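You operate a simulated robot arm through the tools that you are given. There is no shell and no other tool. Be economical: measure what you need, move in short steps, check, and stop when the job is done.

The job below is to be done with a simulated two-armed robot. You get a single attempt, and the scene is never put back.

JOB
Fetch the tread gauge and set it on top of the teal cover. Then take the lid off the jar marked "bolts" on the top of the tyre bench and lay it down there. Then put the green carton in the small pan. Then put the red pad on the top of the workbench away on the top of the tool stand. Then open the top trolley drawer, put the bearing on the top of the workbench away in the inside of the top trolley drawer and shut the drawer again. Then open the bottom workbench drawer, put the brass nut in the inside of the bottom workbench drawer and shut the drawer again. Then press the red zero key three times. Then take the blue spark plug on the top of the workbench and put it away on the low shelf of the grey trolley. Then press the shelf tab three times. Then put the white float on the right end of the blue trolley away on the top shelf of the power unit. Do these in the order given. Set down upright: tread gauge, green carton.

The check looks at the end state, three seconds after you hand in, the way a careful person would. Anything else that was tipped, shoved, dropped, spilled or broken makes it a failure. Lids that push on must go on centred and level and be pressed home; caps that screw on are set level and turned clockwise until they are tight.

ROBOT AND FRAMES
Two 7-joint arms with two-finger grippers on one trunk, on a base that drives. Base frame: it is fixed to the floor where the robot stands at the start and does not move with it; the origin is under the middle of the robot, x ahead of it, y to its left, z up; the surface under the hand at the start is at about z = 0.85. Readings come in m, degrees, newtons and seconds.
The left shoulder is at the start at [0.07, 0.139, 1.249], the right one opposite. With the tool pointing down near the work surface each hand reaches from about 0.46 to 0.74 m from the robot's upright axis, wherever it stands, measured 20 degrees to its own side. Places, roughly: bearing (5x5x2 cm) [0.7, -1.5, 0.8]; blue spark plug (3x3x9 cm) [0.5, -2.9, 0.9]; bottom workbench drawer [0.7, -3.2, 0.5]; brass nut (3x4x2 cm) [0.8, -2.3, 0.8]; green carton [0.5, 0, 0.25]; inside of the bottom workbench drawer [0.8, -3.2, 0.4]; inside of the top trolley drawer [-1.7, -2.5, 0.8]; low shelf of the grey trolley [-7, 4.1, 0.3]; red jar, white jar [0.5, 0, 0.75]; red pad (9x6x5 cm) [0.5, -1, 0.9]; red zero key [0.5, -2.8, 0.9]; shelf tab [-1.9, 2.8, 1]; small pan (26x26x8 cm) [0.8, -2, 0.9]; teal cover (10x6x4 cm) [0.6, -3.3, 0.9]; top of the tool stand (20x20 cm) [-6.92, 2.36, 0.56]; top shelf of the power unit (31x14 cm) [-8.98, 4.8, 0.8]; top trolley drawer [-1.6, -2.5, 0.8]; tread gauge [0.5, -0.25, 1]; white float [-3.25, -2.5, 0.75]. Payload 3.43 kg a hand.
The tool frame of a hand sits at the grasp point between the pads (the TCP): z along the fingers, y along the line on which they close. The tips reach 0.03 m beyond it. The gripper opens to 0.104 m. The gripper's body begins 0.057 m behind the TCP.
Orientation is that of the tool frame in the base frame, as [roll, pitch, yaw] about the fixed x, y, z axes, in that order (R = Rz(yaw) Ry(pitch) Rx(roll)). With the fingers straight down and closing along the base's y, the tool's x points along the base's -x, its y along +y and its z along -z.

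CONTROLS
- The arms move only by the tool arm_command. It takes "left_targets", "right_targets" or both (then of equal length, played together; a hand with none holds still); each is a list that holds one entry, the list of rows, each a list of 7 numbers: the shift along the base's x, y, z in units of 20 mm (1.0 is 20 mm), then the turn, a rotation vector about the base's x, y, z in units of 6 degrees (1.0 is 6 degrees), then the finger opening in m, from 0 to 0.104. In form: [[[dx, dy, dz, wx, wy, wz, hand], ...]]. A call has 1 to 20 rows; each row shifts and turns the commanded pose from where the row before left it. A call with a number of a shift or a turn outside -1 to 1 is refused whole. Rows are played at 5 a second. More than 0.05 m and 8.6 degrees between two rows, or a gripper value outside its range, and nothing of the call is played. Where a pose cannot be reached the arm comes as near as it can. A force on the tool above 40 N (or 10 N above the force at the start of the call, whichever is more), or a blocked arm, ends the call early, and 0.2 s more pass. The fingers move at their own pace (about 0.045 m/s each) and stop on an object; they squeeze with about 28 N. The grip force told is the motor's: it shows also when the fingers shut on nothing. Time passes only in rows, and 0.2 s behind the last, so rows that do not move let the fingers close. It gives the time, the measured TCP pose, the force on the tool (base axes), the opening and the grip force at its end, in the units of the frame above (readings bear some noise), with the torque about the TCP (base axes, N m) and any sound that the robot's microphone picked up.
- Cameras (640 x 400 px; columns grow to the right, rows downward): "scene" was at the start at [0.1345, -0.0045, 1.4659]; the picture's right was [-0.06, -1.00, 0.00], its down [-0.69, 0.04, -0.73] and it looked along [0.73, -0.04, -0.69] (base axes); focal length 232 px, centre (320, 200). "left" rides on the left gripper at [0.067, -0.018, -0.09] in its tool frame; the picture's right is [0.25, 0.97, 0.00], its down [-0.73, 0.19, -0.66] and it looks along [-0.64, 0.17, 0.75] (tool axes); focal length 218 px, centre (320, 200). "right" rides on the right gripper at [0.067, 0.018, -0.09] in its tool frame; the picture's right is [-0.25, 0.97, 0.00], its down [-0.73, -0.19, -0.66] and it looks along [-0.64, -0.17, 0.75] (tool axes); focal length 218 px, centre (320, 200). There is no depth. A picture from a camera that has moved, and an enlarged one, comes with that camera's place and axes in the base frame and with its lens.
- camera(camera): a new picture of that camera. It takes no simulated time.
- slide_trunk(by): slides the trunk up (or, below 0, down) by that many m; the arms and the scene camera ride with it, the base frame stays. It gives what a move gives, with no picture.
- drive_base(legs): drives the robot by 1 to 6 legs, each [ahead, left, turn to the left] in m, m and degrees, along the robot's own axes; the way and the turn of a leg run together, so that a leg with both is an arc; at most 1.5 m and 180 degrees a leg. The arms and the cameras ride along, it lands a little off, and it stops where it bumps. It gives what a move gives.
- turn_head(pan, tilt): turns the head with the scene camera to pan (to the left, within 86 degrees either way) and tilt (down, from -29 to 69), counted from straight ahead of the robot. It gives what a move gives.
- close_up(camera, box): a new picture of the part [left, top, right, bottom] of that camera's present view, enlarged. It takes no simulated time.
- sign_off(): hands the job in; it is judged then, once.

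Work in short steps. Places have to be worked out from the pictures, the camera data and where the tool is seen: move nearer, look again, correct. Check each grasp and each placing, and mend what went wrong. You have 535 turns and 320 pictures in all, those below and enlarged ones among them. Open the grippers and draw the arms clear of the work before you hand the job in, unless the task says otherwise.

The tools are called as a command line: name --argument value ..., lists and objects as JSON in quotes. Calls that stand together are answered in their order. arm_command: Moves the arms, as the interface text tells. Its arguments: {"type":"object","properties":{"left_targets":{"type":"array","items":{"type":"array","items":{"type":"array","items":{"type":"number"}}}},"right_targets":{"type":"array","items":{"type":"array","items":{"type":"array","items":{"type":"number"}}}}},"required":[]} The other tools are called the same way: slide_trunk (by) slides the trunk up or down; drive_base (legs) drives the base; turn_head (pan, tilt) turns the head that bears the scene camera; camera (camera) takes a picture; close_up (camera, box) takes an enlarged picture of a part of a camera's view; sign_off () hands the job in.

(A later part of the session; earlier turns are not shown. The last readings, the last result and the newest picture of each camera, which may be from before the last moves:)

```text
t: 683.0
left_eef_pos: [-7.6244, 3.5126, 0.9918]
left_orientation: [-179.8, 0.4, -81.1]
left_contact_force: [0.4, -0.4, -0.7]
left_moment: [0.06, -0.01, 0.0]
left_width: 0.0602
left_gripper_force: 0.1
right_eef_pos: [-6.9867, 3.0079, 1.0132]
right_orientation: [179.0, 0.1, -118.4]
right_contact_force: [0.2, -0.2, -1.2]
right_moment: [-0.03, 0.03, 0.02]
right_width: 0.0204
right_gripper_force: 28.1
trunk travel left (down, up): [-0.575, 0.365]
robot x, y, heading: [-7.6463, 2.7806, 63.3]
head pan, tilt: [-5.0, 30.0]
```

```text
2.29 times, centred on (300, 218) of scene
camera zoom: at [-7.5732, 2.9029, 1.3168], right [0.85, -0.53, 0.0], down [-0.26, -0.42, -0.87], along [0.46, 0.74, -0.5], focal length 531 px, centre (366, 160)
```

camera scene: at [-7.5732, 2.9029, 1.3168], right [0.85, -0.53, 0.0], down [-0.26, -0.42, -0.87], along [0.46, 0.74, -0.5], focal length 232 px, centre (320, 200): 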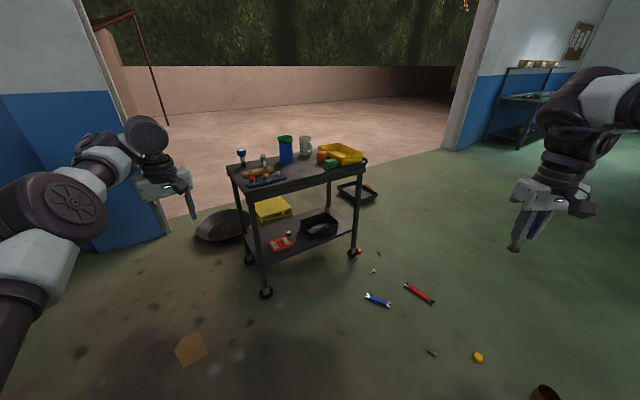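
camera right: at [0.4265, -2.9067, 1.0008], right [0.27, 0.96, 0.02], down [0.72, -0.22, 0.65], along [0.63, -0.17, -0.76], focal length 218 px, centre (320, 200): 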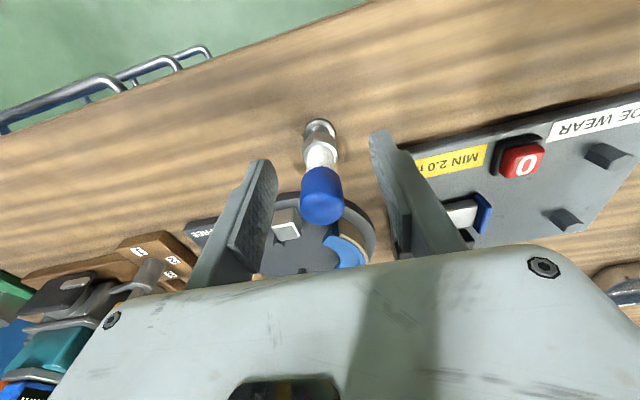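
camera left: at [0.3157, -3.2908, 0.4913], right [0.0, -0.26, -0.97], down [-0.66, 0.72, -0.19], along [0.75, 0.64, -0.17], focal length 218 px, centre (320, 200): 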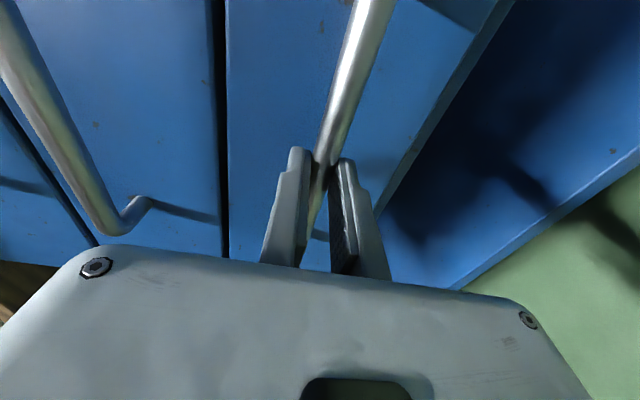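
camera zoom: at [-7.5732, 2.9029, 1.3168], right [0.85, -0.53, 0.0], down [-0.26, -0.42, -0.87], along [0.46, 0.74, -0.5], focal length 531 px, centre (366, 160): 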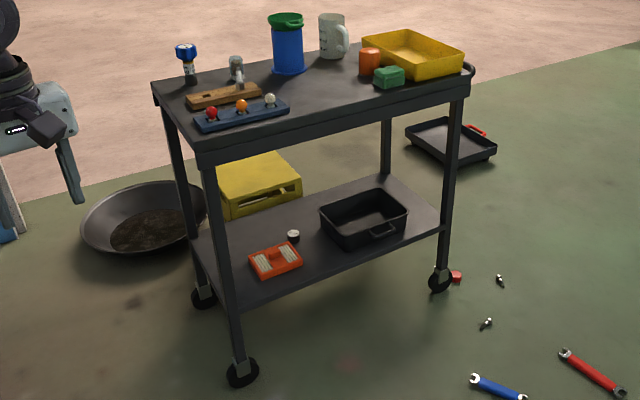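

Low shelf z≈0.32, deck underside ≈0.73; there's a ~9 cm free gap at the front between the orange tray and the black basket, around [-7.075,4.0]. I move to [-7.445,3.0], turn to 90°, and lower the trunk.

drive_base --legs '[[0.286, -0.08, 0], [0, 0, 26.7]]'

slide_trunk --by -0.4

slide_trunk --by -0.165

arm_command --right_targets '[[[-0.585, 0.7, 0, 0, 0, 0, 0], [-0.585, 0.7, 0, 0, 0, 0, 0], [-0.585, 0.7, 0, 0, 0, 0, 0], [-0.585, 0.7, 0, 0, 0, 0, 0], [-0.585, 0.7, 0, 0, 0, 0, 0], [-0.585, 0.7, 0, 0, 0, 0, 0], [-0.585, 0.7, 0, 0, 0, 0, 0], [-0.585, 0.7, 0, 0, 0, 0, 0], [-0.585, 0.7, 0, 0, 0, 0, 0], [-0.585, 0.7, 0, 0, 0, 0, 0], [0, 0, 0, 0, 0, 0, 0]]]'

turn_head --pan -20 --tilt 20

camera --camera "scene"

```text
t: 686.4
left_eef_pos: [-7.765, 3.6588, 0.9913]
left_orientation: [-179.7, 0.3, -53.8]
left_contact_force: [-0.3, -0.8, 0.2]
left_moment: [-0.01, -0.01, 0.0]
left_width: 0.0599
left_gripper_force: 0.0
right_eef_pos: [-6.9666, 3.5037, 1.0123]
right_orientation: [179.0, 0.1, -91.0]
right_contact_force: [0.2, -0.2, 0.1]
right_moment: [0.01, 0.03, 0.01]
right_width: 0.0206
right_gripper_force: 28.2
trunk travel left (down, up): [-0.575, 0.365]
robot x, y, heading: [-7.4479, 2.9978, 90.6]
head pan, tilt: [-5.0, 30.0]
```

```text
t: 690.2
left_eef_pos: [-7.765, 3.6589, 0.5918]
left_orientation: [-179.8, 0.4, -53.7]
left_contact_force: [0.2, -0.4, 0.2]
left_moment: [-0.01, -0.01, -0.04]
left_width: 0.0599
left_gripper_force: 0.0
right_eef_pos: [-6.9671, 3.5043, 0.6136]
right_orientation: [179.0, 0.1, -91.0]
right_contact_force: [0.3, -1.2, -1.3]
right_moment: [0.04, -0.01, -0.01]
right_width: 0.0202
right_gripper_force: 28.3
trunk travel left (down, up): [-0.175, 0.765]
robot x, y, heading: [-7.4448, 2.9959, 90.5]
head pan, tilt: [-5.0, 30.0]
```

```text
t: 692.1
left_eef_pos: [-7.7652, 3.659, 0.4271]
left_orientation: [-179.6, 0.3, -53.8]
left_contact_force: [0.5, 0.4, 0.6]
left_moment: [0.0, 0.0, 0.03]
left_width: 0.0596
left_gripper_force: 0.0
right_eef_pos: [-6.9654, 3.5036, 0.4486]
right_orientation: [179.0, 0.2, -91.0]
right_contact_force: [-0.1, -0.3, 0.6]
right_moment: [0.0, -0.02, 0.01]
right_width: 0.0206
right_gripper_force: 27.6
trunk travel left (down, up): [-0.01, 0.93]
robot x, y, heading: [-7.4477, 3.0023, 90.6]
head pan, tilt: [-5.0, 30.0]
```

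```text
t: 694.5
left_eef_pos: [-7.7644, 3.6586, 0.4267]
left_orientation: [-179.7, 0.4, -53.7]
left_contact_force: [-0.1, -0.3, 0.3]
left_moment: [0.01, -0.01, 0.02]
left_width: 0.06
left_gripper_force: 0.1
right_eef_pos: [-7.0706, 3.5749, 0.4172]
right_orientation: [179.0, 0.2, -91.0]
right_contact_force: [0.7, -0.6, -0.3]
right_moment: [-0.03, -0.01, 0.0]
right_width: 0.0202
right_gripper_force: 28.1
right hand out of reach, approached as far as the arm can: row 5, 6, 7, 8, 9, 10
trunk travel left (down, up): [-0.01, 0.93]
robot x, y, heading: [-7.4451, 3.0022, 90.6]
head pan, tilt: [-5.0, 30.0]
```

```text
t: 695.3
left_eef_pos: [-7.7654, 3.6578, 0.4266]
left_orientation: [-179.7, 0.4, -53.7]
left_contact_force: [-0.9, 0.3, -0.6]
left_moment: [-0.02, -0.02, -0.01]
left_width: 0.06
left_gripper_force: 0.0
right_eef_pos: [-7.0694, 3.5755, 0.4165]
right_orientation: [179.0, 0.2, -90.9]
right_contact_force: [-0.2, 0.4, -0.1]
right_moment: [0.01, -0.01, 0.01]
right_width: 0.0206
right_gripper_force: 27.5
trunk travel left (down, up): [-0.01, 0.93]
robot x, y, heading: [-7.4443, 2.9976, 90.6]
head pan, tilt: [-20.0, 20.0]
```

```text
114 pictures are left
camera scene: at [-7.4134, 3.1376, 0.7678], right [0.94, -0.33, 0.0], down [-0.11, -0.32, -0.94], along [0.31, 0.89, -0.34], focal length 232 px, centre (320, 200)
```

scene: 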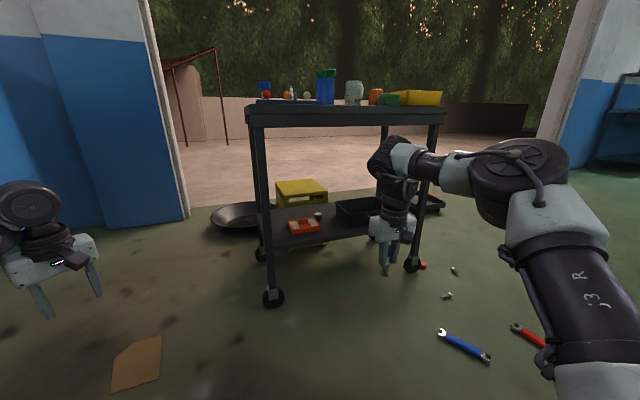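

Rim bottom ≈0.737, shelf ≈0.307. With TCP ≈0.385 the wrist top is ≈0.69, so it fits. Lower slightly and approach 0.3 m, then look.

arm_command --right_targets '[[[0, 0, -0.5, 0, 0, 0, 0], [0, 0, -0.5, 0, 0, 0, 0], [0, 0, -0.5, 0, 0, 0, 0], [0, 0, 0, 0, 0, 0, 0]]]'

drive_base --legs '[[0.3, 0, 0]]'

camera --camera "scene"

camera --camera "right"

```text
t: 696.3
left_eef_pos: [-7.7646, 3.658, 0.4257]
left_orientation: [-179.6, 0.4, -53.8]
left_contact_force: [-0.3, -0.4, 0.2]
left_moment: [-0.03, -0.01, -0.03]
left_width: 0.0601
left_gripper_force: 0.0
right_eef_pos: [-7.0715, 3.5751, 0.3874]
right_orientation: [179.2, 0.1, -91.0]
right_contact_force: [1.3, -0.1, 0.7]
right_moment: [0.0, -0.04, 0.0]
right_width: 0.0205
right_gripper_force: 28.3
trunk travel left (down, up): [-0.01, 0.93]
robot x, y, heading: [-7.4442, 2.9995, 90.6]
head pan, tilt: [-20.0, 20.0]
```

```text
t: 698.3
left_eef_pos: [-7.768, 3.958, 0.4269]
left_orientation: [-179.7, 0.4, -53.6]
left_contact_force: [-0.6, -0.6, 0.2]
left_moment: [-0.02, 0.04, 0.0]
left_width: 0.0598
left_gripper_force: 0.0
right_eef_pos: [-7.0753, 3.8761, 0.3877]
right_orientation: [179.0, 0.2, -91.0]
right_contact_force: [-0.3, -0.3, -0.4]
right_moment: [-0.02, -0.03, 0.0]
right_width: 0.0203
right_gripper_force: 28.0
trunk travel left (down, up): [-0.01, 0.93]
robot x, y, heading: [-7.4498, 3.2969, 90.4]
head pan, tilt: [-20.0, 20.0]
```

```text
113 pictures are left
camera scene: at [-7.4167, 3.4376, 0.7678], right [0.94, -0.33, 0.0], down [-0.11, -0.32, -0.94], along [0.31, 0.89, -0.34], focal length 232 px, centre (320, 200)
```

scene: 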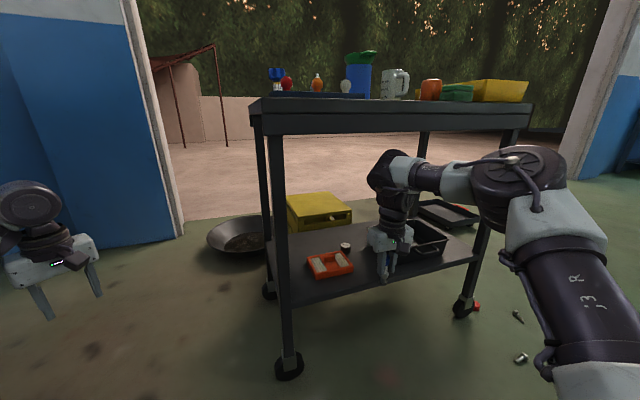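

```text
112 pictures are left
camera right: at [-7.0915, 3.8093, 0.4771], right [-0.96, 0.27, 0.02], down [0.21, 0.73, 0.65], along [0.16, 0.63, -0.76], focal length 218 px, centre (320, 200)
```

right: 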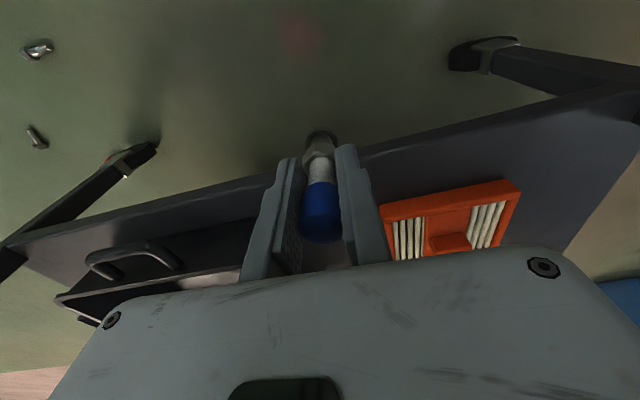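

Tray edge at x≈-7.113; my x −7.075 sits in the gap. Forearm has ~6 cm to the rim. Advance 0.115.

drive_base --legs '[[0.115, 0, 0]]'

camera --camera "right"

camera --camera "scene"

```text
t: 699.5
left_eef_pos: [-7.7691, 4.0703, 0.4262]
left_orientation: [-179.7, 0.4, -53.6]
left_contact_force: [-0.2, 0.0, 0.2]
left_moment: [0.01, 0.02, -0.02]
left_width: 0.06
left_gripper_force: 0.1
right_eef_pos: [-7.0762, 3.9863, 0.3879]
right_orientation: [179.0, 0.1, -90.8]
right_contact_force: [0.2, -0.7, -0.3]
right_moment: [-0.01, 0.01, -0.01]
right_width: 0.0202
right_gripper_force: 28.2
trunk travel left (down, up): [-0.01, 0.93]
robot x, y, heading: [-7.453, 3.4146, 90.7]
head pan, tilt: [-20.0, 20.0]
```

```text
111 pictures are left
camera right: at [-7.0932, 3.9211, 0.4771], right [-0.96, 0.27, 0.02], down [0.21, 0.73, 0.65], along [0.16, 0.63, -0.76], focal length 218 px, centre (320, 200)
```

right: 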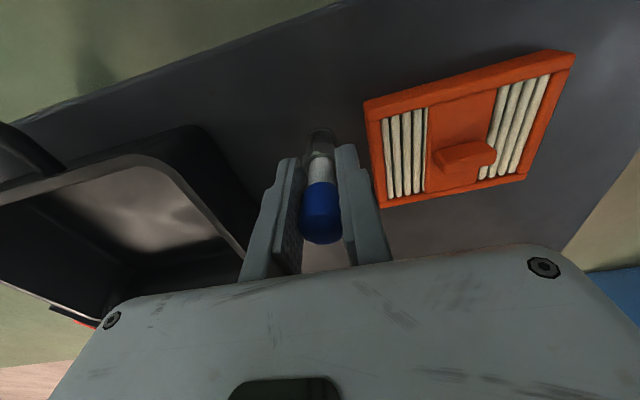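

```text
110 pictures are left
camera scene: at [-7.4181, 3.5491, 0.7678], right [0.94, -0.33, 0.0], down [-0.11, -0.32, -0.94], along [0.31, 0.89, -0.34], focal length 232 px, centre (320, 200)
```

scene: 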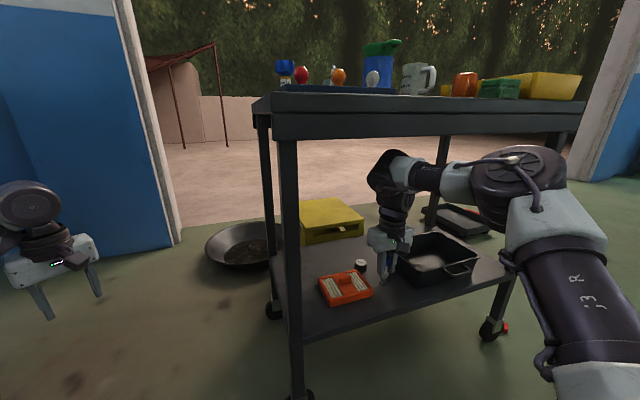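

arm_command --right_targets '[[[0, 0, -0.3, 0, 0, 0, 0], [0, 0, -0.3, 0, 0, 0, 0], [0, 0, -0.2, 0, 0, 0, 0], [0, 0, 0, 0, 0, 0, 0]]]'

arm_command --right_targets '[[[0, 0, -0.15, 0, 0, 0, 0], [0, 0, -0.15, 0, 0, 0, 0], [0, 0, 0, 0, 0, 0, 0]]]'

arm_command --right_targets '[[[0, 0, -0.15, 0, 0, 0, 0], [0, 0, -0.15, 0, 0, 0, 0], [0, 0, 0, 0, 0, 0, 0]]]'

```text
t: 700.5
left_eef_pos: [-7.7695, 4.0702, 0.4259]
left_orientation: [-179.7, 0.4, -53.6]
left_contact_force: [-0.5, -0.4, 0.7]
left_moment: [-0.04, -0.01, 0.01]
left_width: 0.06
left_gripper_force: 0.0
right_eef_pos: [-7.0777, 3.9855, 0.3707]
right_orientation: [179.1, 0.0, -90.9]
right_contact_force: [-0.5, -0.1, -1.1]
right_moment: [0.02, -0.01, 0.01]
right_width: 0.0205
right_gripper_force: 27.8
trunk travel left (down, up): [-0.01, 0.93]
robot x, y, heading: [-7.4511, 3.4089, 90.7]
head pan, tilt: [-20.0, 20.0]
```

```text
t: 701.3
left_eef_pos: [-7.7701, 4.0697, 0.428]
left_orientation: [-179.8, 0.5, -53.5]
left_contact_force: [0.6, -0.3, 1.2]
left_moment: [-0.01, 0.04, 0.0]
left_width: 0.0601
left_gripper_force: 0.1
right_eef_pos: [-7.0772, 3.9863, 0.3665]
right_orientation: [179.1, 0.2, -90.8]
right_contact_force: [0.2, 0.3, -1.4]
right_moment: [-0.03, 0.0, 0.01]
right_width: 0.0203
right_gripper_force: 27.8
trunk travel left (down, up): [-0.01, 0.93]
robot x, y, heading: [-7.451, 3.4101, 90.8]
head pan, tilt: [-20.0, 20.0]
```

```text
t: 702.1
left_eef_pos: [-7.7714, 4.0695, 0.4277]
left_orientation: [-179.7, 0.4, -53.7]
left_contact_force: [-1.1, -1.0, 1.4]
left_moment: [0.05, -0.01, 0.02]
left_width: 0.06
left_gripper_force: 0.0
right_eef_pos: [-7.0787, 3.9873, 0.3614]
right_orientation: [179.1, 0.1, -90.9]
right_contact_force: [1.1, -1.3, 6.1]
right_moment: [0.0, -0.08, -0.01]
right_width: 0.0204
right_gripper_force: 28.3
trunk travel left (down, up): [-0.01, 0.93]
robot x, y, heading: [-7.4483, 3.4105, 90.5]
head pan, tilt: [-20.0, 20.0]
```

Contact at TCP 0.361. One slight step more, then release gently.

arm_command --right_targets '[[[0, 0, -0.05, 0, 0, 0, 0], [0, 0, 0, 0, 0, 0, 0.024], [0, 0, 0, 0, 0, 0, 0.03], [0, 0, 0, 0, 0, 0, 0.038], [0, 0, 0, 0, 0, 0, 0.04]]]'

camera --camera "right"

close_up --camera "scene" --box '[310, 210, 460, 310]'

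```text
t: 703.3
left_eef_pos: [-7.7703, 4.0699, 0.4269]
left_orientation: [-179.7, 0.5, -53.6]
left_contact_force: [-0.6, -0.1, 0.3]
left_moment: [0.0, 0.02, -0.04]
left_width: 0.06
left_gripper_force: 0.0
right_eef_pos: [-7.0775, 3.9863, 0.3604]
right_orientation: [179.1, 0.0, -90.9]
right_contact_force: [0.7, -0.4, 0.6]
right_moment: [-0.02, 0.04, -0.01]
right_width: 0.04
right_gripper_force: 0.2
trunk travel left (down, up): [-0.01, 0.93]
robot x, y, heading: [-7.4526, 3.4111, 90.9]
head pan, tilt: [-20.0, 20.0]
```

```text
109 pictures are left
camera right: at [-7.0935, 3.9204, 0.4489], right [-0.96, 0.27, 0.02], down [0.21, 0.73, 0.65], along [0.16, 0.63, -0.76], focal length 218 px, centre (320, 200)
```

right: 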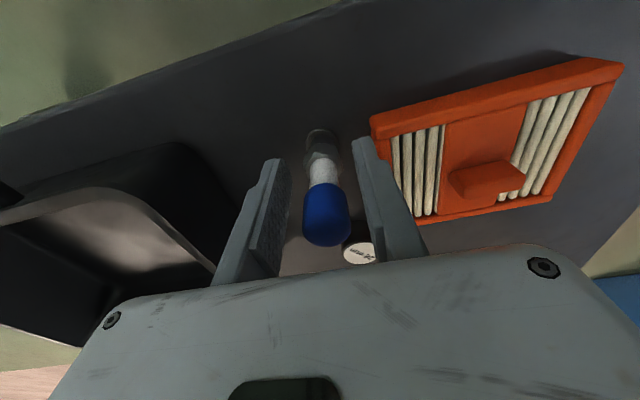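

```text
4.00 times, centred on (385, 260) of scene
camera zoom: at [-7.4181, 3.5491, 0.7678], right [0.94, -0.33, 0.0], down [-0.11, -0.32, -0.94], along [0.31, 0.89, -0.34], focal length 930 px, centre (60, -40)
```

zoom: 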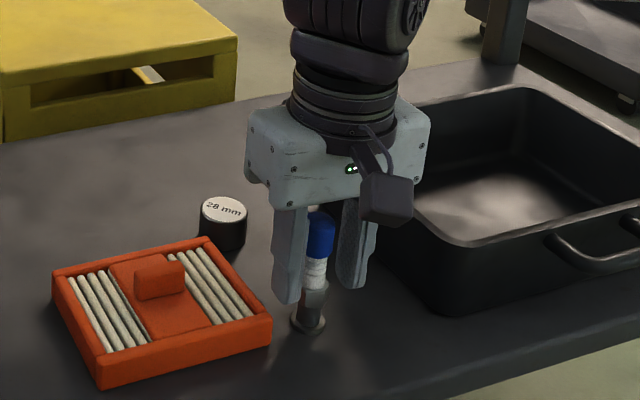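

Plug stands free on the shelf. Open slightly more, rise 2 cm, and slide straight back out.

arm_command --right_targets '[[[0, 0, 0.25, 0, 0, 0, 0.05], [0, 0, 0.5, 0, 0, 0, 0.05], [0, 0, 0.25, 0, 0, 0, 0.05], [0, 0, 0, 0, 0, 0, 0.05]]]'

drive_base --legs '[[-0.45, 0, 0]]'

camera --camera "scene"

```text
t: 704.3
left_eef_pos: [-7.7699, 4.0703, 0.4269]
left_orientation: [-179.7, 0.3, -53.6]
left_contact_force: [-0.5, 1.0, 0.7]
left_moment: [-0.01, -0.01, 0.02]
left_width: 0.0602
left_gripper_force: 0.0
right_eef_pos: [-7.0777, 3.9864, 0.3792]
right_orientation: [179.1, 0.0, -91.0]
right_contact_force: [-0.1, 0.0, 0.2]
right_moment: [0.02, 0.01, 0.01]
right_width: 0.0497
right_gripper_force: 0.0
trunk travel left (down, up): [-0.01, 0.93]
robot x, y, heading: [-7.45, 3.4069, 90.7]
head pan, tilt: [-20.0, 20.0]
```

```text
t: 707.0
left_eef_pos: [-7.7674, 3.6263, 0.4265]
left_orientation: [-179.7, 0.3, -53.4]
left_contact_force: [0.6, 0.0, 0.2]
left_moment: [-0.02, 0.03, 0.04]
left_width: 0.0599
left_gripper_force: 0.0
right_eef_pos: [-7.0735, 3.5454, 0.3791]
right_orientation: [179.0, 0.1, -90.7]
right_contact_force: [-0.4, 1.0, 0.2]
right_moment: [0.01, 0.01, -0.01]
right_width: 0.0501
right_gripper_force: 0.1
trunk travel left (down, up): [-0.01, 0.93]
robot x, y, heading: [-7.4451, 2.9705, 90.8]
head pan, tilt: [-20.0, 20.0]
```

```text
107 pictures are left
camera scene: at [-7.4125, 3.1062, 0.7678], right [0.95, -0.33, 0.0], down [-0.11, -0.32, -0.94], along [0.31, 0.89, -0.34], focal length 232 px, centre (320, 200)
```

scene: 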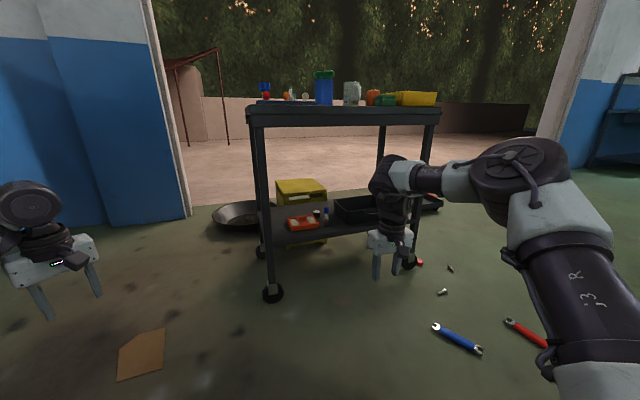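

close_up --camera "scene" --box '[250, 180, 430, 280]'

slide_trunk --by 0.4

slide_trunk --by 0.2

```text
3.56 times, centred on (340, 230) of scene
camera zoom: at [-7.4125, 3.1062, 0.7678], right [0.95, -0.33, 0.0], down [-0.11, -0.32, -0.94], along [0.31, 0.89, -0.34], focal length 826 px, centre (249, 93)
```

zoom: 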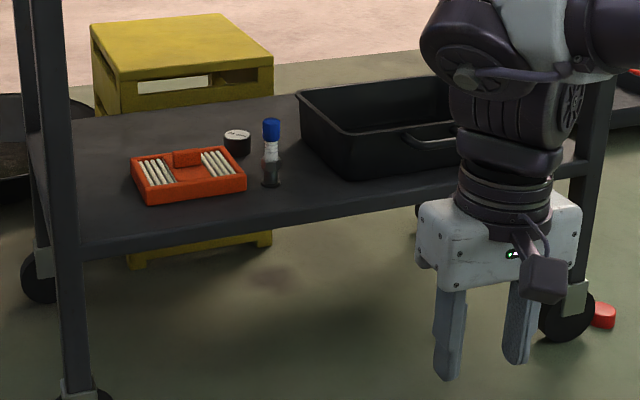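

```text
t: 710.9
left_eef_pos: [-7.765, 3.6251, 0.8272]
left_orientation: [-179.7, 0.4, -53.5]
left_contact_force: [-0.3, -0.1, 1.0]
left_moment: [0.02, -0.01, 0.0]
left_width: 0.0601
left_gripper_force: 0.0
right_eef_pos: [-7.0735, 3.5452, 0.7783]
right_orientation: [179.0, 0.1, -90.7]
right_contact_force: [0.3, -0.3, -0.8]
right_moment: [-0.01, -0.01, 0.01]
right_width: 0.05
right_gripper_force: 0.0
trunk travel left (down, up): [-0.41, 0.53]
robot x, y, heading: [-7.4446, 2.9655, 90.7]
head pan, tilt: [-20.0, 20.0]
```

```text
t: 713.0
left_eef_pos: [-7.7659, 3.6255, 1.0277]
left_orientation: [-179.7, 0.3, -53.3]
left_contact_force: [0.6, -0.1, -0.1]
left_moment: [0.04, 0.02, 0.0]
left_width: 0.0601
left_gripper_force: 0.0
right_eef_pos: [-7.0723, 3.545, 0.979]
right_orientation: [178.9, 0.0, -90.6]
right_contact_force: [-0.2, 1.6, -0.4]
right_moment: [0.01, -0.04, 0.02]
right_width: 0.0501
right_gripper_force: 0.0
trunk travel left (down, up): [-0.61, 0.33]
robot x, y, heading: [-7.4443, 2.9673, 91.0]
head pan, tilt: [-20.0, 20.0]
```

Plug placed neatly. Next the shelf tab near [-1.9,2.8,1]; I retrace past the stand to the aisle.

drive_base --legs '[[0, 0, -30], [-1.163, -0.433, 0], [0, 0, -68], [1.18, 0, 0], [1.17, 0, 0]]'

turn_head --pan 10 --tilt 15

camera --camera "scene"

```text
t: 735.0
left_eef_pos: [-4.5591, 1.8398, 1.0268]
left_orientation: [-179.7, 0.3, -147.4]
left_contact_force: [0.3, 0.0, -0.2]
left_moment: [0.0, -0.05, 0.01]
left_width: 0.06
left_gripper_force: 0.0
right_eef_pos: [-4.6864, 1.1555, 0.9796]
right_orientation: [179.1, 0.1, 175.3]
right_contact_force: [-0.2, -0.8, 0.2]
right_moment: [0.01, 0.03, 0.0]
right_width: 0.0498
right_gripper_force: 0.0
trunk travel left (down, up): [-0.61, 0.33]
robot x, y, heading: [-5.237, 1.5644, -3.3]
head pan, tilt: [-20.0, 20.0]
```

```text
t: 735.9
left_eef_pos: [-4.5553, 1.8401, 1.0272]
left_orientation: [-179.6, 0.5, -147.4]
left_contact_force: [0.0, -0.4, 0.3]
left_moment: [-0.02, 0.02, 0.02]
left_width: 0.0599
left_gripper_force: 0.0
right_eef_pos: [-4.6866, 1.1557, 0.9797]
right_orientation: [179.1, 0.1, 175.3]
right_contact_force: [0.0, 0.2, 0.4]
right_moment: [0.01, 0.01, -0.02]
right_width: 0.05
right_gripper_force: 0.0
trunk travel left (down, up): [-0.61, 0.33]
robot x, y, heading: [-5.2385, 1.5636, -2.8]
head pan, tilt: [10.0, 15.0]
```

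```text
105 pictures are left
camera scene: at [-5.0915, 1.574, 1.376], right [0.12, -0.99, 0.0], down [-0.26, -0.03, -0.97], along [0.96, 0.12, -0.26], focal length 232 px, centre (320, 200)
```

scene: 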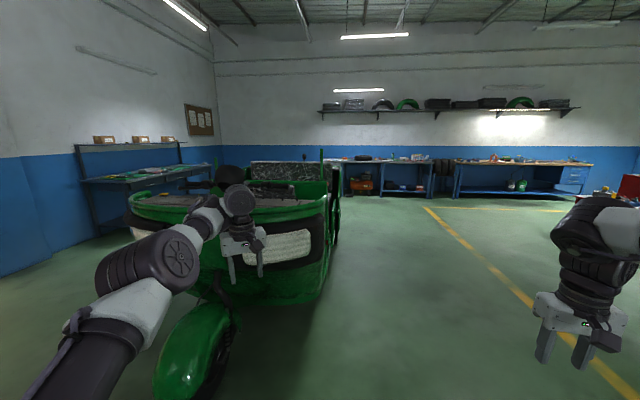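

close_up --camera "scene" --box '[180, 130, 360, 230]'

```text
3.56 times, centred on (270, 180) of scene
camera zoom: at [-5.0915, 1.574, 1.376], right [0.12, -0.99, 0.0], down [-0.26, -0.03, -0.97], along [0.96, 0.12, -0.26], focal length 826 px, centre (498, 271)
```

zoom: 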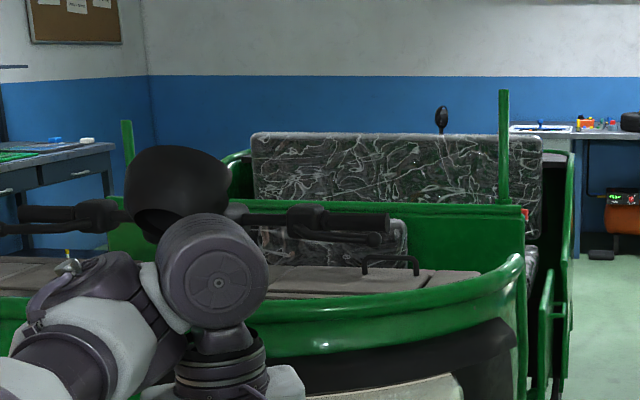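

I strafe right for clearance and drive along the green vehicle to its rear side.

drive_base --legs '[[0, -0.55, 0], [1.3, 0, 0], [1.3, 0, 0], [1.3, 0, 0], [0, 0, 100]]'

turn_head --pan 15 --tilt 20

camera --camera "scene"

```text
t: 761.7
left_eef_pos: [-1.7555, 1.5481, 1.0264]
left_orientation: [-179.7, 0.3, -46.9]
left_contact_force: [0.7, 0.0, -0.5]
left_moment: [0.01, 0.02, 0.0]
left_width: 0.0599
left_gripper_force: 0.0
right_eef_pos: [-1.0597, 1.546, 0.9794]
right_orientation: [179.0, 0.1, -84.1]
right_contact_force: [-0.3, 0.8, 0.7]
right_moment: [0.04, 0.02, 0.01]
right_width: 0.0499
right_gripper_force: 0.1
trunk travel left (down, up): [-0.61, 0.33]
robot x, y, heading: [-1.3623, 0.9308, 97.6]
head pan, tilt: [10.0, 15.0]
```

```text
t: 762.3
left_eef_pos: [-1.7555, 1.548, 1.0268]
left_orientation: [-179.7, 0.2, -47.0]
left_contact_force: [0.3, -0.8, 1.0]
left_moment: [-0.01, 0.03, 0.0]
left_width: 0.0602
left_gripper_force: 0.0
right_eef_pos: [-1.0582, 1.5458, 0.9786]
right_orientation: [179.0, 0.1, -84.2]
right_contact_force: [-0.6, 0.4, -0.1]
right_moment: [-0.02, -0.01, -0.02]
right_width: 0.0499
right_gripper_force: 0.1
trunk travel left (down, up): [-0.61, 0.33]
robot x, y, heading: [-1.3612, 0.9279, 97.7]
head pan, tilt: [15.0, 20.0]
```

```text
103 pictures are left
camera scene: at [-1.4022, 1.067, 1.3679], right [0.93, 0.38, 0.0], down [0.13, -0.32, -0.94], along [-0.36, 0.87, -0.34], focal length 232 px, centre (320, 200)
```

scene: 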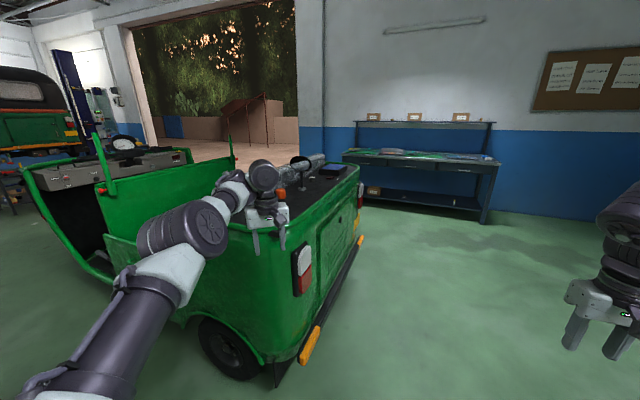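

close_up --camera "scene" --box '[230, 130, 400, 240]'

```text
3.64 times, centred on (315, 185) of scene
camera zoom: at [-1.4022, 1.067, 1.3679], right [0.93, 0.38, 0.0], down [0.13, -0.32, -0.94], along [-0.36, 0.87, -0.34], focal length 845 px, centre (338, 254)
```

zoom: 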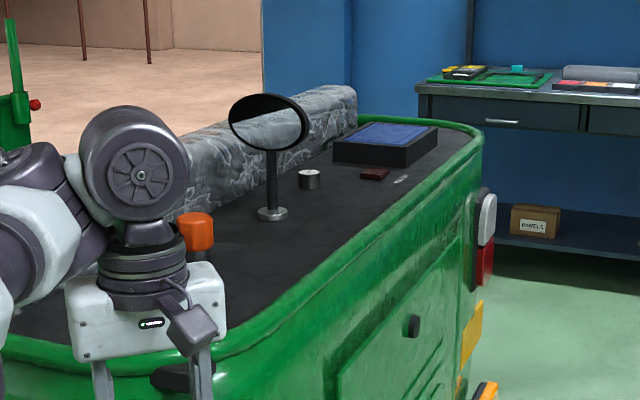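

The rear parcel shelf of the green vehicle carries a small dark-red tab near [-2.0,2.78]. I circle to its rear and face it at heading 225°, so the left arm stays outside.

drive_base --legs '[[0.9425, -0.3825, 0], [0.9425, -0.3825, 0], [0, 0, 127]]'

turn_head --pan -35 --tilt 25

camera --camera "scene"

```text
t: 777.8
left_eef_pos: [-1.1159, 2.234, 1.0271]
left_orientation: [-179.7, 0.4, 80.0]
left_contact_force: [0.0, 0.1, 0.1]
left_moment: [0.0, -0.01, 0.03]
left_width: 0.0601
left_gripper_force: 0.1
right_eef_pos: [-1.5329, 2.7939, 0.9794]
right_orientation: [179.0, 0.1, 42.7]
right_contact_force: [-0.4, 0.1, -0.1]
right_moment: [-0.01, 0.0, 0.02]
right_width: 0.05
right_gripper_force: 0.0
trunk travel left (down, up): [-0.61, 0.33]
robot x, y, heading: [-0.8568, 2.9203, -135.8]
head pan, tilt: [15.0, 20.0]
```

```text
t: 779.0
left_eef_pos: [-1.1164, 2.2345, 1.0271]
left_orientation: [-179.8, 0.4, 80.0]
left_contact_force: [-0.1, -0.6, -0.2]
left_moment: [-0.03, 0.0, -0.01]
left_width: 0.0602
left_gripper_force: 0.1
right_eef_pos: [-1.5334, 2.7935, 0.9804]
right_orientation: [179.0, 0.1, 42.6]
right_contact_force: [-0.6, 0.6, -0.1]
right_moment: [0.02, 0.0, 0.02]
right_width: 0.0499
right_gripper_force: 0.1
trunk travel left (down, up): [-0.61, 0.33]
robot x, y, heading: [-0.862, 2.9216, -135.6]
head pan, tilt: [-35.0, 25.0]
```

```text
101 pictures are left
camera scene: at [-0.9837, 2.871, 1.3597], right [-0.16, 0.99, 0.0], down [0.42, 0.07, -0.91], along [-0.89, -0.15, -0.42], focal length 232 px, centre (320, 200)
```

scene: 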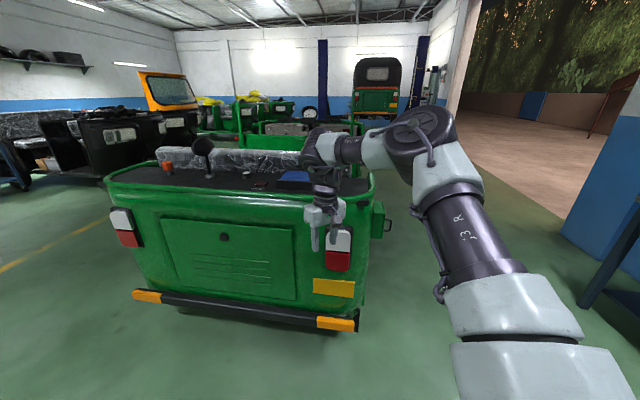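

close_up --camera "scene" --box '[150, 120, 330, 220]'

camera --camera "right"

```text
3.56 times, centred on (240, 170) of scene
camera zoom: at [-0.9837, 2.871, 1.3597], right [-0.16, 0.99, 0.0], down [0.42, 0.07, -0.91], along [-0.89, -0.15, -0.42], focal length 826 px, centre (604, 307)
```

zoom: 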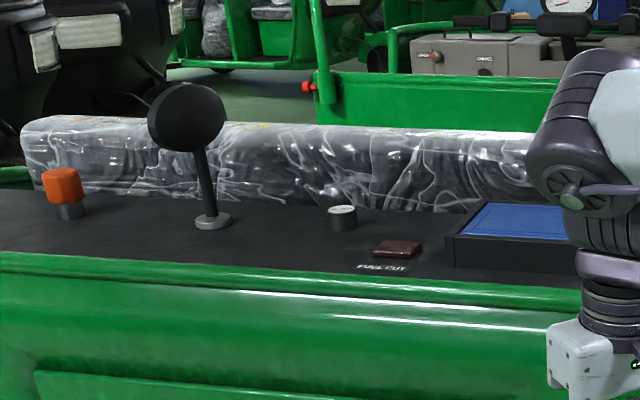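

```text
99 pictures are left
camera right: at [-1.4718, 2.8283, 1.0691], right [0.47, -0.88, 0.02], down [-0.67, -0.35, 0.65], along [-0.57, -0.32, -0.76], focal length 218 px, centre (320, 200)
```

right: 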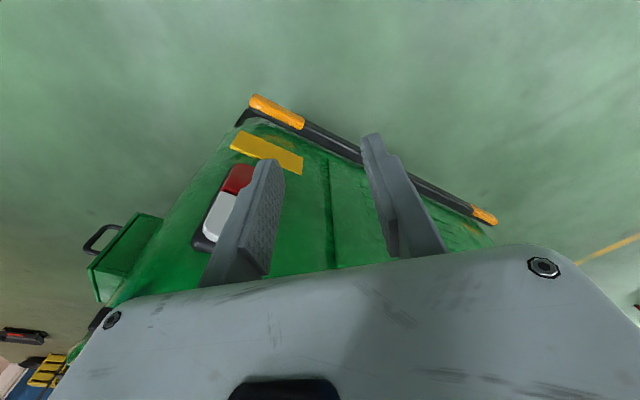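

A dark-red "PUSH…" tab is at ≈[-1.90,2.45,0.99], but my hand hides part of the shelf (the stated spot is y≈2.8). I shift sideways to see the hidden part.

drive_base --legs '[[0, 0.4, 0]]'

turn_head --pan -50 --tilt 25

camera --camera "scene"

```text
t: 781.5
left_eef_pos: [-0.8434, 1.9437, 1.028]
left_orientation: [-179.7, 0.4, 79.2]
left_contact_force: [-0.6, 0.3, 0.2]
left_moment: [-0.02, -0.02, 0.0]
left_width: 0.06
left_gripper_force: 0.1
right_eef_pos: [-1.2512, 2.5095, 0.9795]
right_orientation: [178.9, 0.1, 41.7]
right_contact_force: [0.1, 0.2, 0.2]
right_moment: [0.0, 0.0, 0.01]
right_width: 0.0497
right_gripper_force: 0.0
trunk travel left (down, up): [-0.61, 0.33]
robot x, y, heading: [-0.573, 2.6277, -136.3]
head pan, tilt: [-35.0, 25.0]
```

```text
t: 782.3
left_eef_pos: [-0.8427, 1.9448, 1.0277]
left_orientation: [-179.7, 0.3, 79.0]
left_contact_force: [-0.7, 0.2, 0.4]
left_moment: [0.01, -0.01, -0.02]
left_width: 0.06
left_gripper_force: 0.0
right_eef_pos: [-1.2526, 2.5079, 0.9795]
right_orientation: [179.0, 0.0, 41.8]
right_contact_force: [0.3, -0.4, 0.1]
right_moment: [0.02, -0.02, 0.0]
right_width: 0.05
right_gripper_force: 0.1
trunk travel left (down, up): [-0.61, 0.33]
robot x, y, heading: [-0.5747, 2.6268, -136.3]
head pan, tilt: [-50.0, 25.0]
```

```text
98 pictures are left
camera scene: at [-0.7018, 2.602, 1.3597], right [0.11, 0.99, 0.0], down [0.42, -0.05, -0.91], along [-0.9, 0.1, -0.42], focal length 232 px, centre (320, 200)
```

scene: 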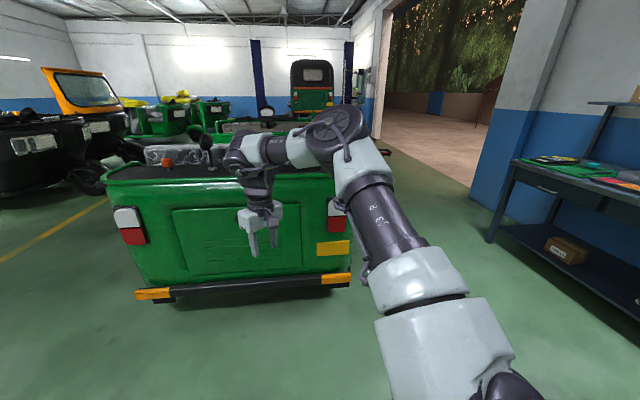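

The listed places have all been within ~5 cm so far, so I want to see what sits at y≈2.8. I raise the trunk and bring the right-hand camera over that end of the shelf.

slide_trunk --by 0.3

drive_base --legs '[[0.1, -0.4, 0]]'

camera --camera "right"

turn_head --pan -35 --tilt 35

camera --camera "scene"

```text
t: 785.3
left_eef_pos: [-0.8432, 1.9445, 1.3275]
left_orientation: [-179.6, 0.3, 79.1]
left_contact_force: [-0.8, 0.7, -0.5]
left_moment: [0.01, 0.0, 0.0]
left_width: 0.0603
left_gripper_force: 0.1
right_eef_pos: [-1.2518, 2.5093, 1.2795]
right_orientation: [179.0, 0.0, 41.8]
right_contact_force: [0.3, -0.1, 0.9]
right_moment: [0.02, -0.01, 0.0]
right_width: 0.0502
right_gripper_force: 0.0
trunk travel left (down, up): [-0.91, 0.03]
robot x, y, heading: [-0.5748, 2.6265, -136.6]
head pan, tilt: [-50.0, 25.0]
```

```text
t: 787.9
left_eef_pos: [-1.195, 2.1733, 1.3281]
left_orientation: [-179.6, 0.3, 79.2]
left_contact_force: [0.2, -0.2, 0.0]
left_moment: [0.0, 0.01, 0.06]
left_width: 0.0599
left_gripper_force: 0.2
right_eef_pos: [-1.6057, 2.737, 1.2797]
right_orientation: [179.2, 0.2, 41.9]
right_contact_force: [0.0, 1.0, 0.6]
right_moment: [0.0, 0.03, -0.01]
right_width: 0.05
right_gripper_force: 0.0
trunk travel left (down, up): [-0.91, 0.03]
robot x, y, heading: [-0.9296, 2.857, -136.3]
head pan, tilt: [-50.0, 25.0]
```

```text
97 pictures are left
camera right: at [-1.543, 2.7702, 1.37], right [0.46, -0.89, 0.01], down [-0.68, -0.34, 0.66], along [-0.58, -0.31, -0.76], focal length 218 px, centre (320, 200)
```

right: 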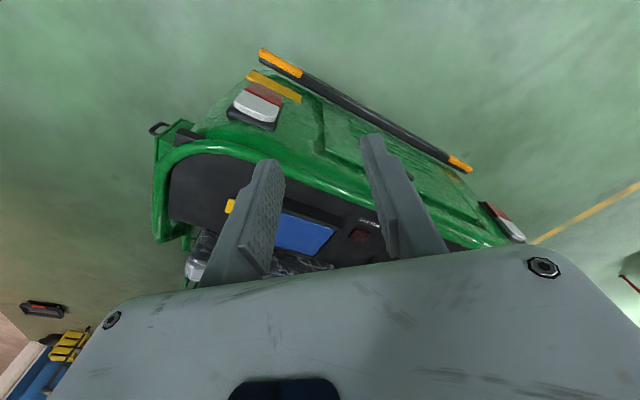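

```text
t: 788.6
left_eef_pos: [-1.1963, 2.1727, 1.3269]
left_orientation: [-179.7, 0.4, 79.2]
left_contact_force: [0.7, 0.3, -0.2]
left_moment: [-0.01, 0.02, -0.02]
left_width: 0.0602
left_gripper_force: 0.0
right_eef_pos: [-1.6065, 2.7377, 1.2795]
right_orientation: [178.9, 0.2, 41.9]
right_contact_force: [-0.3, 0.0, 0.0]
right_moment: [-0.01, 0.0, -0.02]
right_width: 0.0499
right_gripper_force: 0.1
trunk travel left (down, up): [-0.91, 0.03]
robot x, y, heading: [-0.9327, 2.8585, -136.5]
head pan, tilt: [-35.0, 35.0]
```

```text
96 pictures are left
camera scene: at [-1.0525, 2.8086, 1.644], right [-0.15, 0.99, 0.0], down [0.57, 0.08, -0.82], along [-0.81, -0.12, -0.57], focal length 232 px, centre (320, 200)
```

scene: 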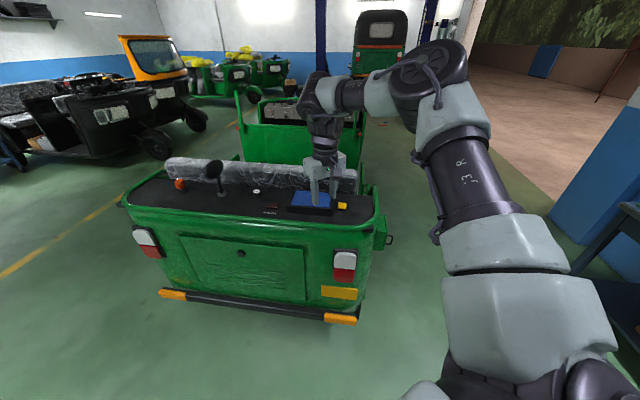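

close_up --camera "scene" --box '[220, 170, 390, 250]'

close_up --camera "right" --box '[150, 130, 400, 280]'

```text
3.76 times, centred on (305, 210) of scene
camera zoom: at [-1.0525, 2.8086, 1.644], right [-0.15, 0.99, 0.0], down [0.57, 0.08, -0.82], along [-0.81, -0.12, -0.57], focal length 875 px, centre (376, 162)
```

zoom: 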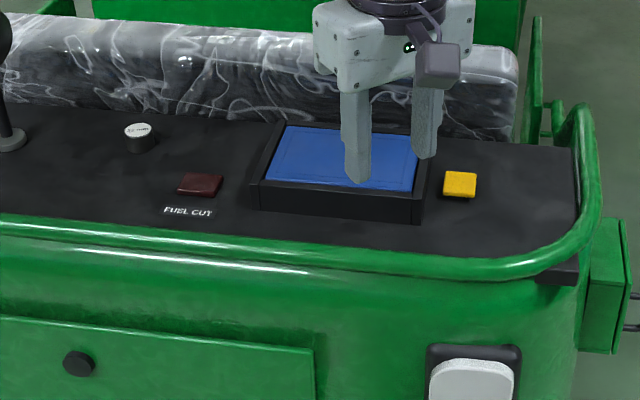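

```text
2.56 times, centred on (275, 205) of right
camera zoom: at [-1.5451, 2.7714, 1.369], right [0.46, -0.89, 0.02], down [-0.68, -0.34, 0.65], along [-0.58, -0.31, -0.76], focal length 559 px, centre (435, 187)
```

zoom: 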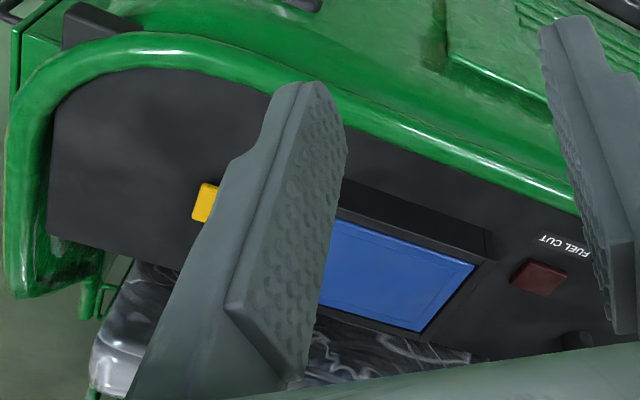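

There is a yellow tab at ≈[-1.914,2.787,1.01] — matching the stated place (the red one is FUEL CUT, to be avoided). I close the fingers and bring the hand above the yellow tab.

drive_base --legs '[[0.189, -0.248, 0]]'

arm_command --right_targets '[[[0, 0, -0.8, 0, 0, 0, 0.02], [0, 0, -0.8, 0, 0, 0, 0], [0, 0, -0.8, 0, 0, 0, 0], [0, 0, -0.8, 0, 0, 0, 0], [0, 0, -0.8, 0, 0, 0, 0], [0, 0, 0, 0, 0, 0, 0]]]'

camera --camera "right"

close_up --camera "scene" --box '[220, 170, 400, 280]'

```text
t: 790.8
left_eef_pos: [-1.4979, 2.2183, 1.3272]
left_orientation: [-179.5, 0.3, 79.8]
left_contact_force: [0.3, 0.0, -0.1]
left_moment: [0.01, 0.02, -0.02]
left_width: 0.06
left_gripper_force: 0.1
right_eef_pos: [-1.9149, 2.7802, 1.2817]
right_orientation: [179.1, 0.1, 42.5]
right_contact_force: [0.2, -0.5, 0.3]
right_moment: [0.02, 0.01, -0.01]
right_width: 0.0499
right_gripper_force: 0.0
trunk travel left (down, up): [-0.91, 0.03]
robot x, y, heading: [-1.2432, 2.904, -136.1]
head pan, tilt: [-35.0, 35.0]
```

```text
t: 792.1
left_eef_pos: [-1.5007, 2.2189, 1.3275]
left_orientation: [-179.7, 0.2, 79.9]
left_contact_force: [-0.4, -0.7, -0.8]
left_moment: [0.01, -0.02, 0.03]
left_width: 0.06
left_gripper_force: 0.1
right_eef_pos: [-1.9187, 2.7779, 1.1987]
right_orientation: [179.0, 0.0, 42.6]
right_contact_force: [-1.2, -1.0, 0.1]
right_moment: [0.03, 0.03, 0.0]
right_width: 0.0001
right_gripper_force: 27.9
trunk travel left (down, up): [-0.91, 0.03]
robot x, y, heading: [-1.2392, 2.9047, -135.8]
head pan, tilt: [-35.0, 35.0]
```

```text
93 pictures are left
camera right: at [-1.8578, 2.8124, 1.2885], right [0.47, -0.88, 0.02], down [-0.67, -0.34, 0.65], along [-0.57, -0.32, -0.76], focal length 218 px, centre (320, 200)
```

right: 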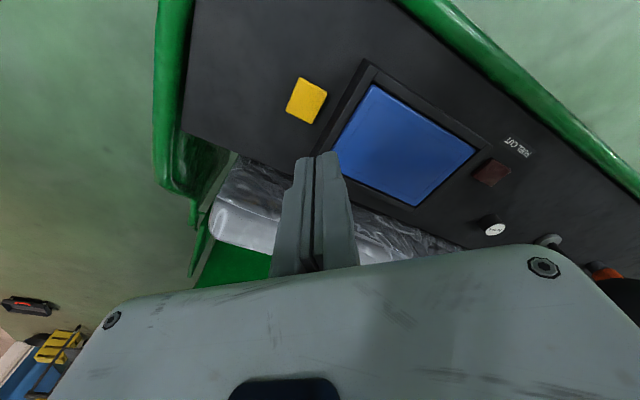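

```text
3.56 times, centred on (310, 225) of scene
camera zoom: at [-1.3643, 2.8567, 1.644], right [-0.16, 0.99, 0.0], down [0.57, 0.09, -0.82], along [-0.81, -0.13, -0.57], focal length 826 px, centre (356, 111)
```

zoom: 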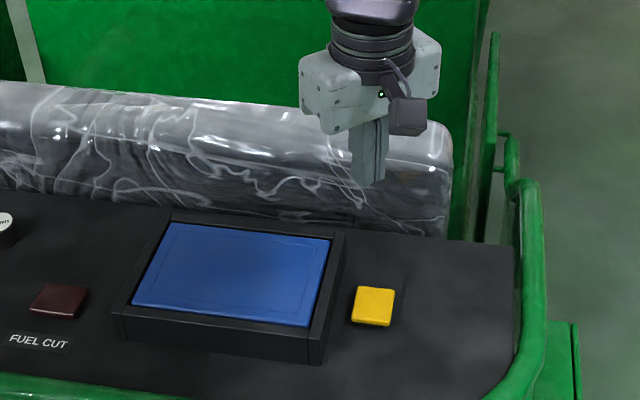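

Tab top ≈[-1.94,2.781,0.997]. Align and lower to just above it.

arm_command --right_targets '[[[-0.5, 0.08, -0.9, 0, 0, 0, 0], [-0.5, 0.08, -0.9, 0, 0, 0, 0], [0, 0, -0.9, 0, 0, 0, 0], [0, 0, -0.9, 0, 0, 0, 0], [0, 0, -0.9, 0, 0, 0, 0], [0, 0, -0.9, 0, 0, 0, 0], [0, 0, -0.9, 0, 0, 0, 0], [0, 0, -0.9, 0, 0, 0, 0], [0, 0, 0, 0, 0, 0, 0]]]'

close_up --camera "right" --box '[230, 60, 410, 220]'

close_up --camera "scene" --box '[270, 200, 370, 280]'

```text
t: 794.1
left_eef_pos: [-1.5027, 2.2197, 1.3259]
left_orientation: [-179.8, 0.4, 79.8]
left_contact_force: [-0.4, -0.2, 0.0]
left_moment: [0.02, -0.01, 0.04]
left_width: 0.06
left_gripper_force: 0.1
right_eef_pos: [-1.9142, 2.81, 1.0842]
right_orientation: [179.0, 0.1, 42.5]
right_contact_force: [0.3, -0.6, -0.1]
right_moment: [0.01, 0.0, 0.0]
right_width: 0.0
right_gripper_force: 28.2
right hand out of reach, approached as far as the arm can: row 4, 5, 6, 7, 8
trunk travel left (down, up): [-0.91, 0.03]
robot x, y, heading: [-1.2454, 2.9055, -135.9]
head pan, tilt: [-35.0, 35.0]
```

```text
2.50 times, centred on (320, 140) of right
camera zoom: at [-1.8522, 2.8455, 1.1739], right [0.47, -0.88, 0.02], down [-0.67, -0.34, 0.66], along [-0.57, -0.32, -0.76], focal length 546 px, centre (320, 350)
```

zoom: 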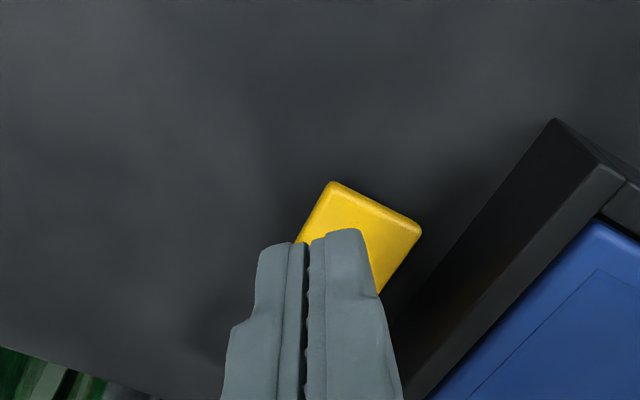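

```text
5.00 times, centred on (320, 240) of scene
camera zoom: at [-1.3646, 2.8568, 1.644], right [-0.16, 0.99, 0.0], down [0.57, 0.09, -0.82], along [-0.81, -0.13, -0.57], focal length 1162 px, centre (320, 0)
```

zoom: 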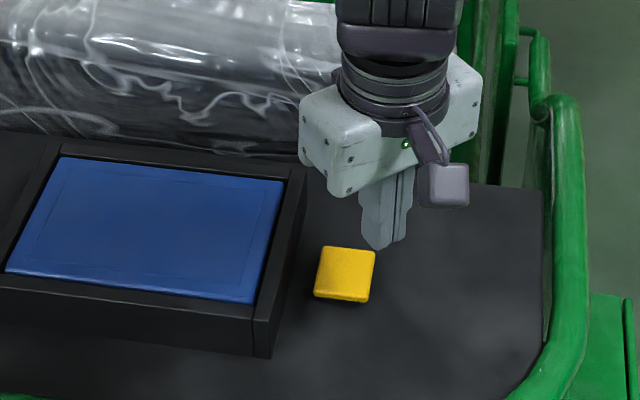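

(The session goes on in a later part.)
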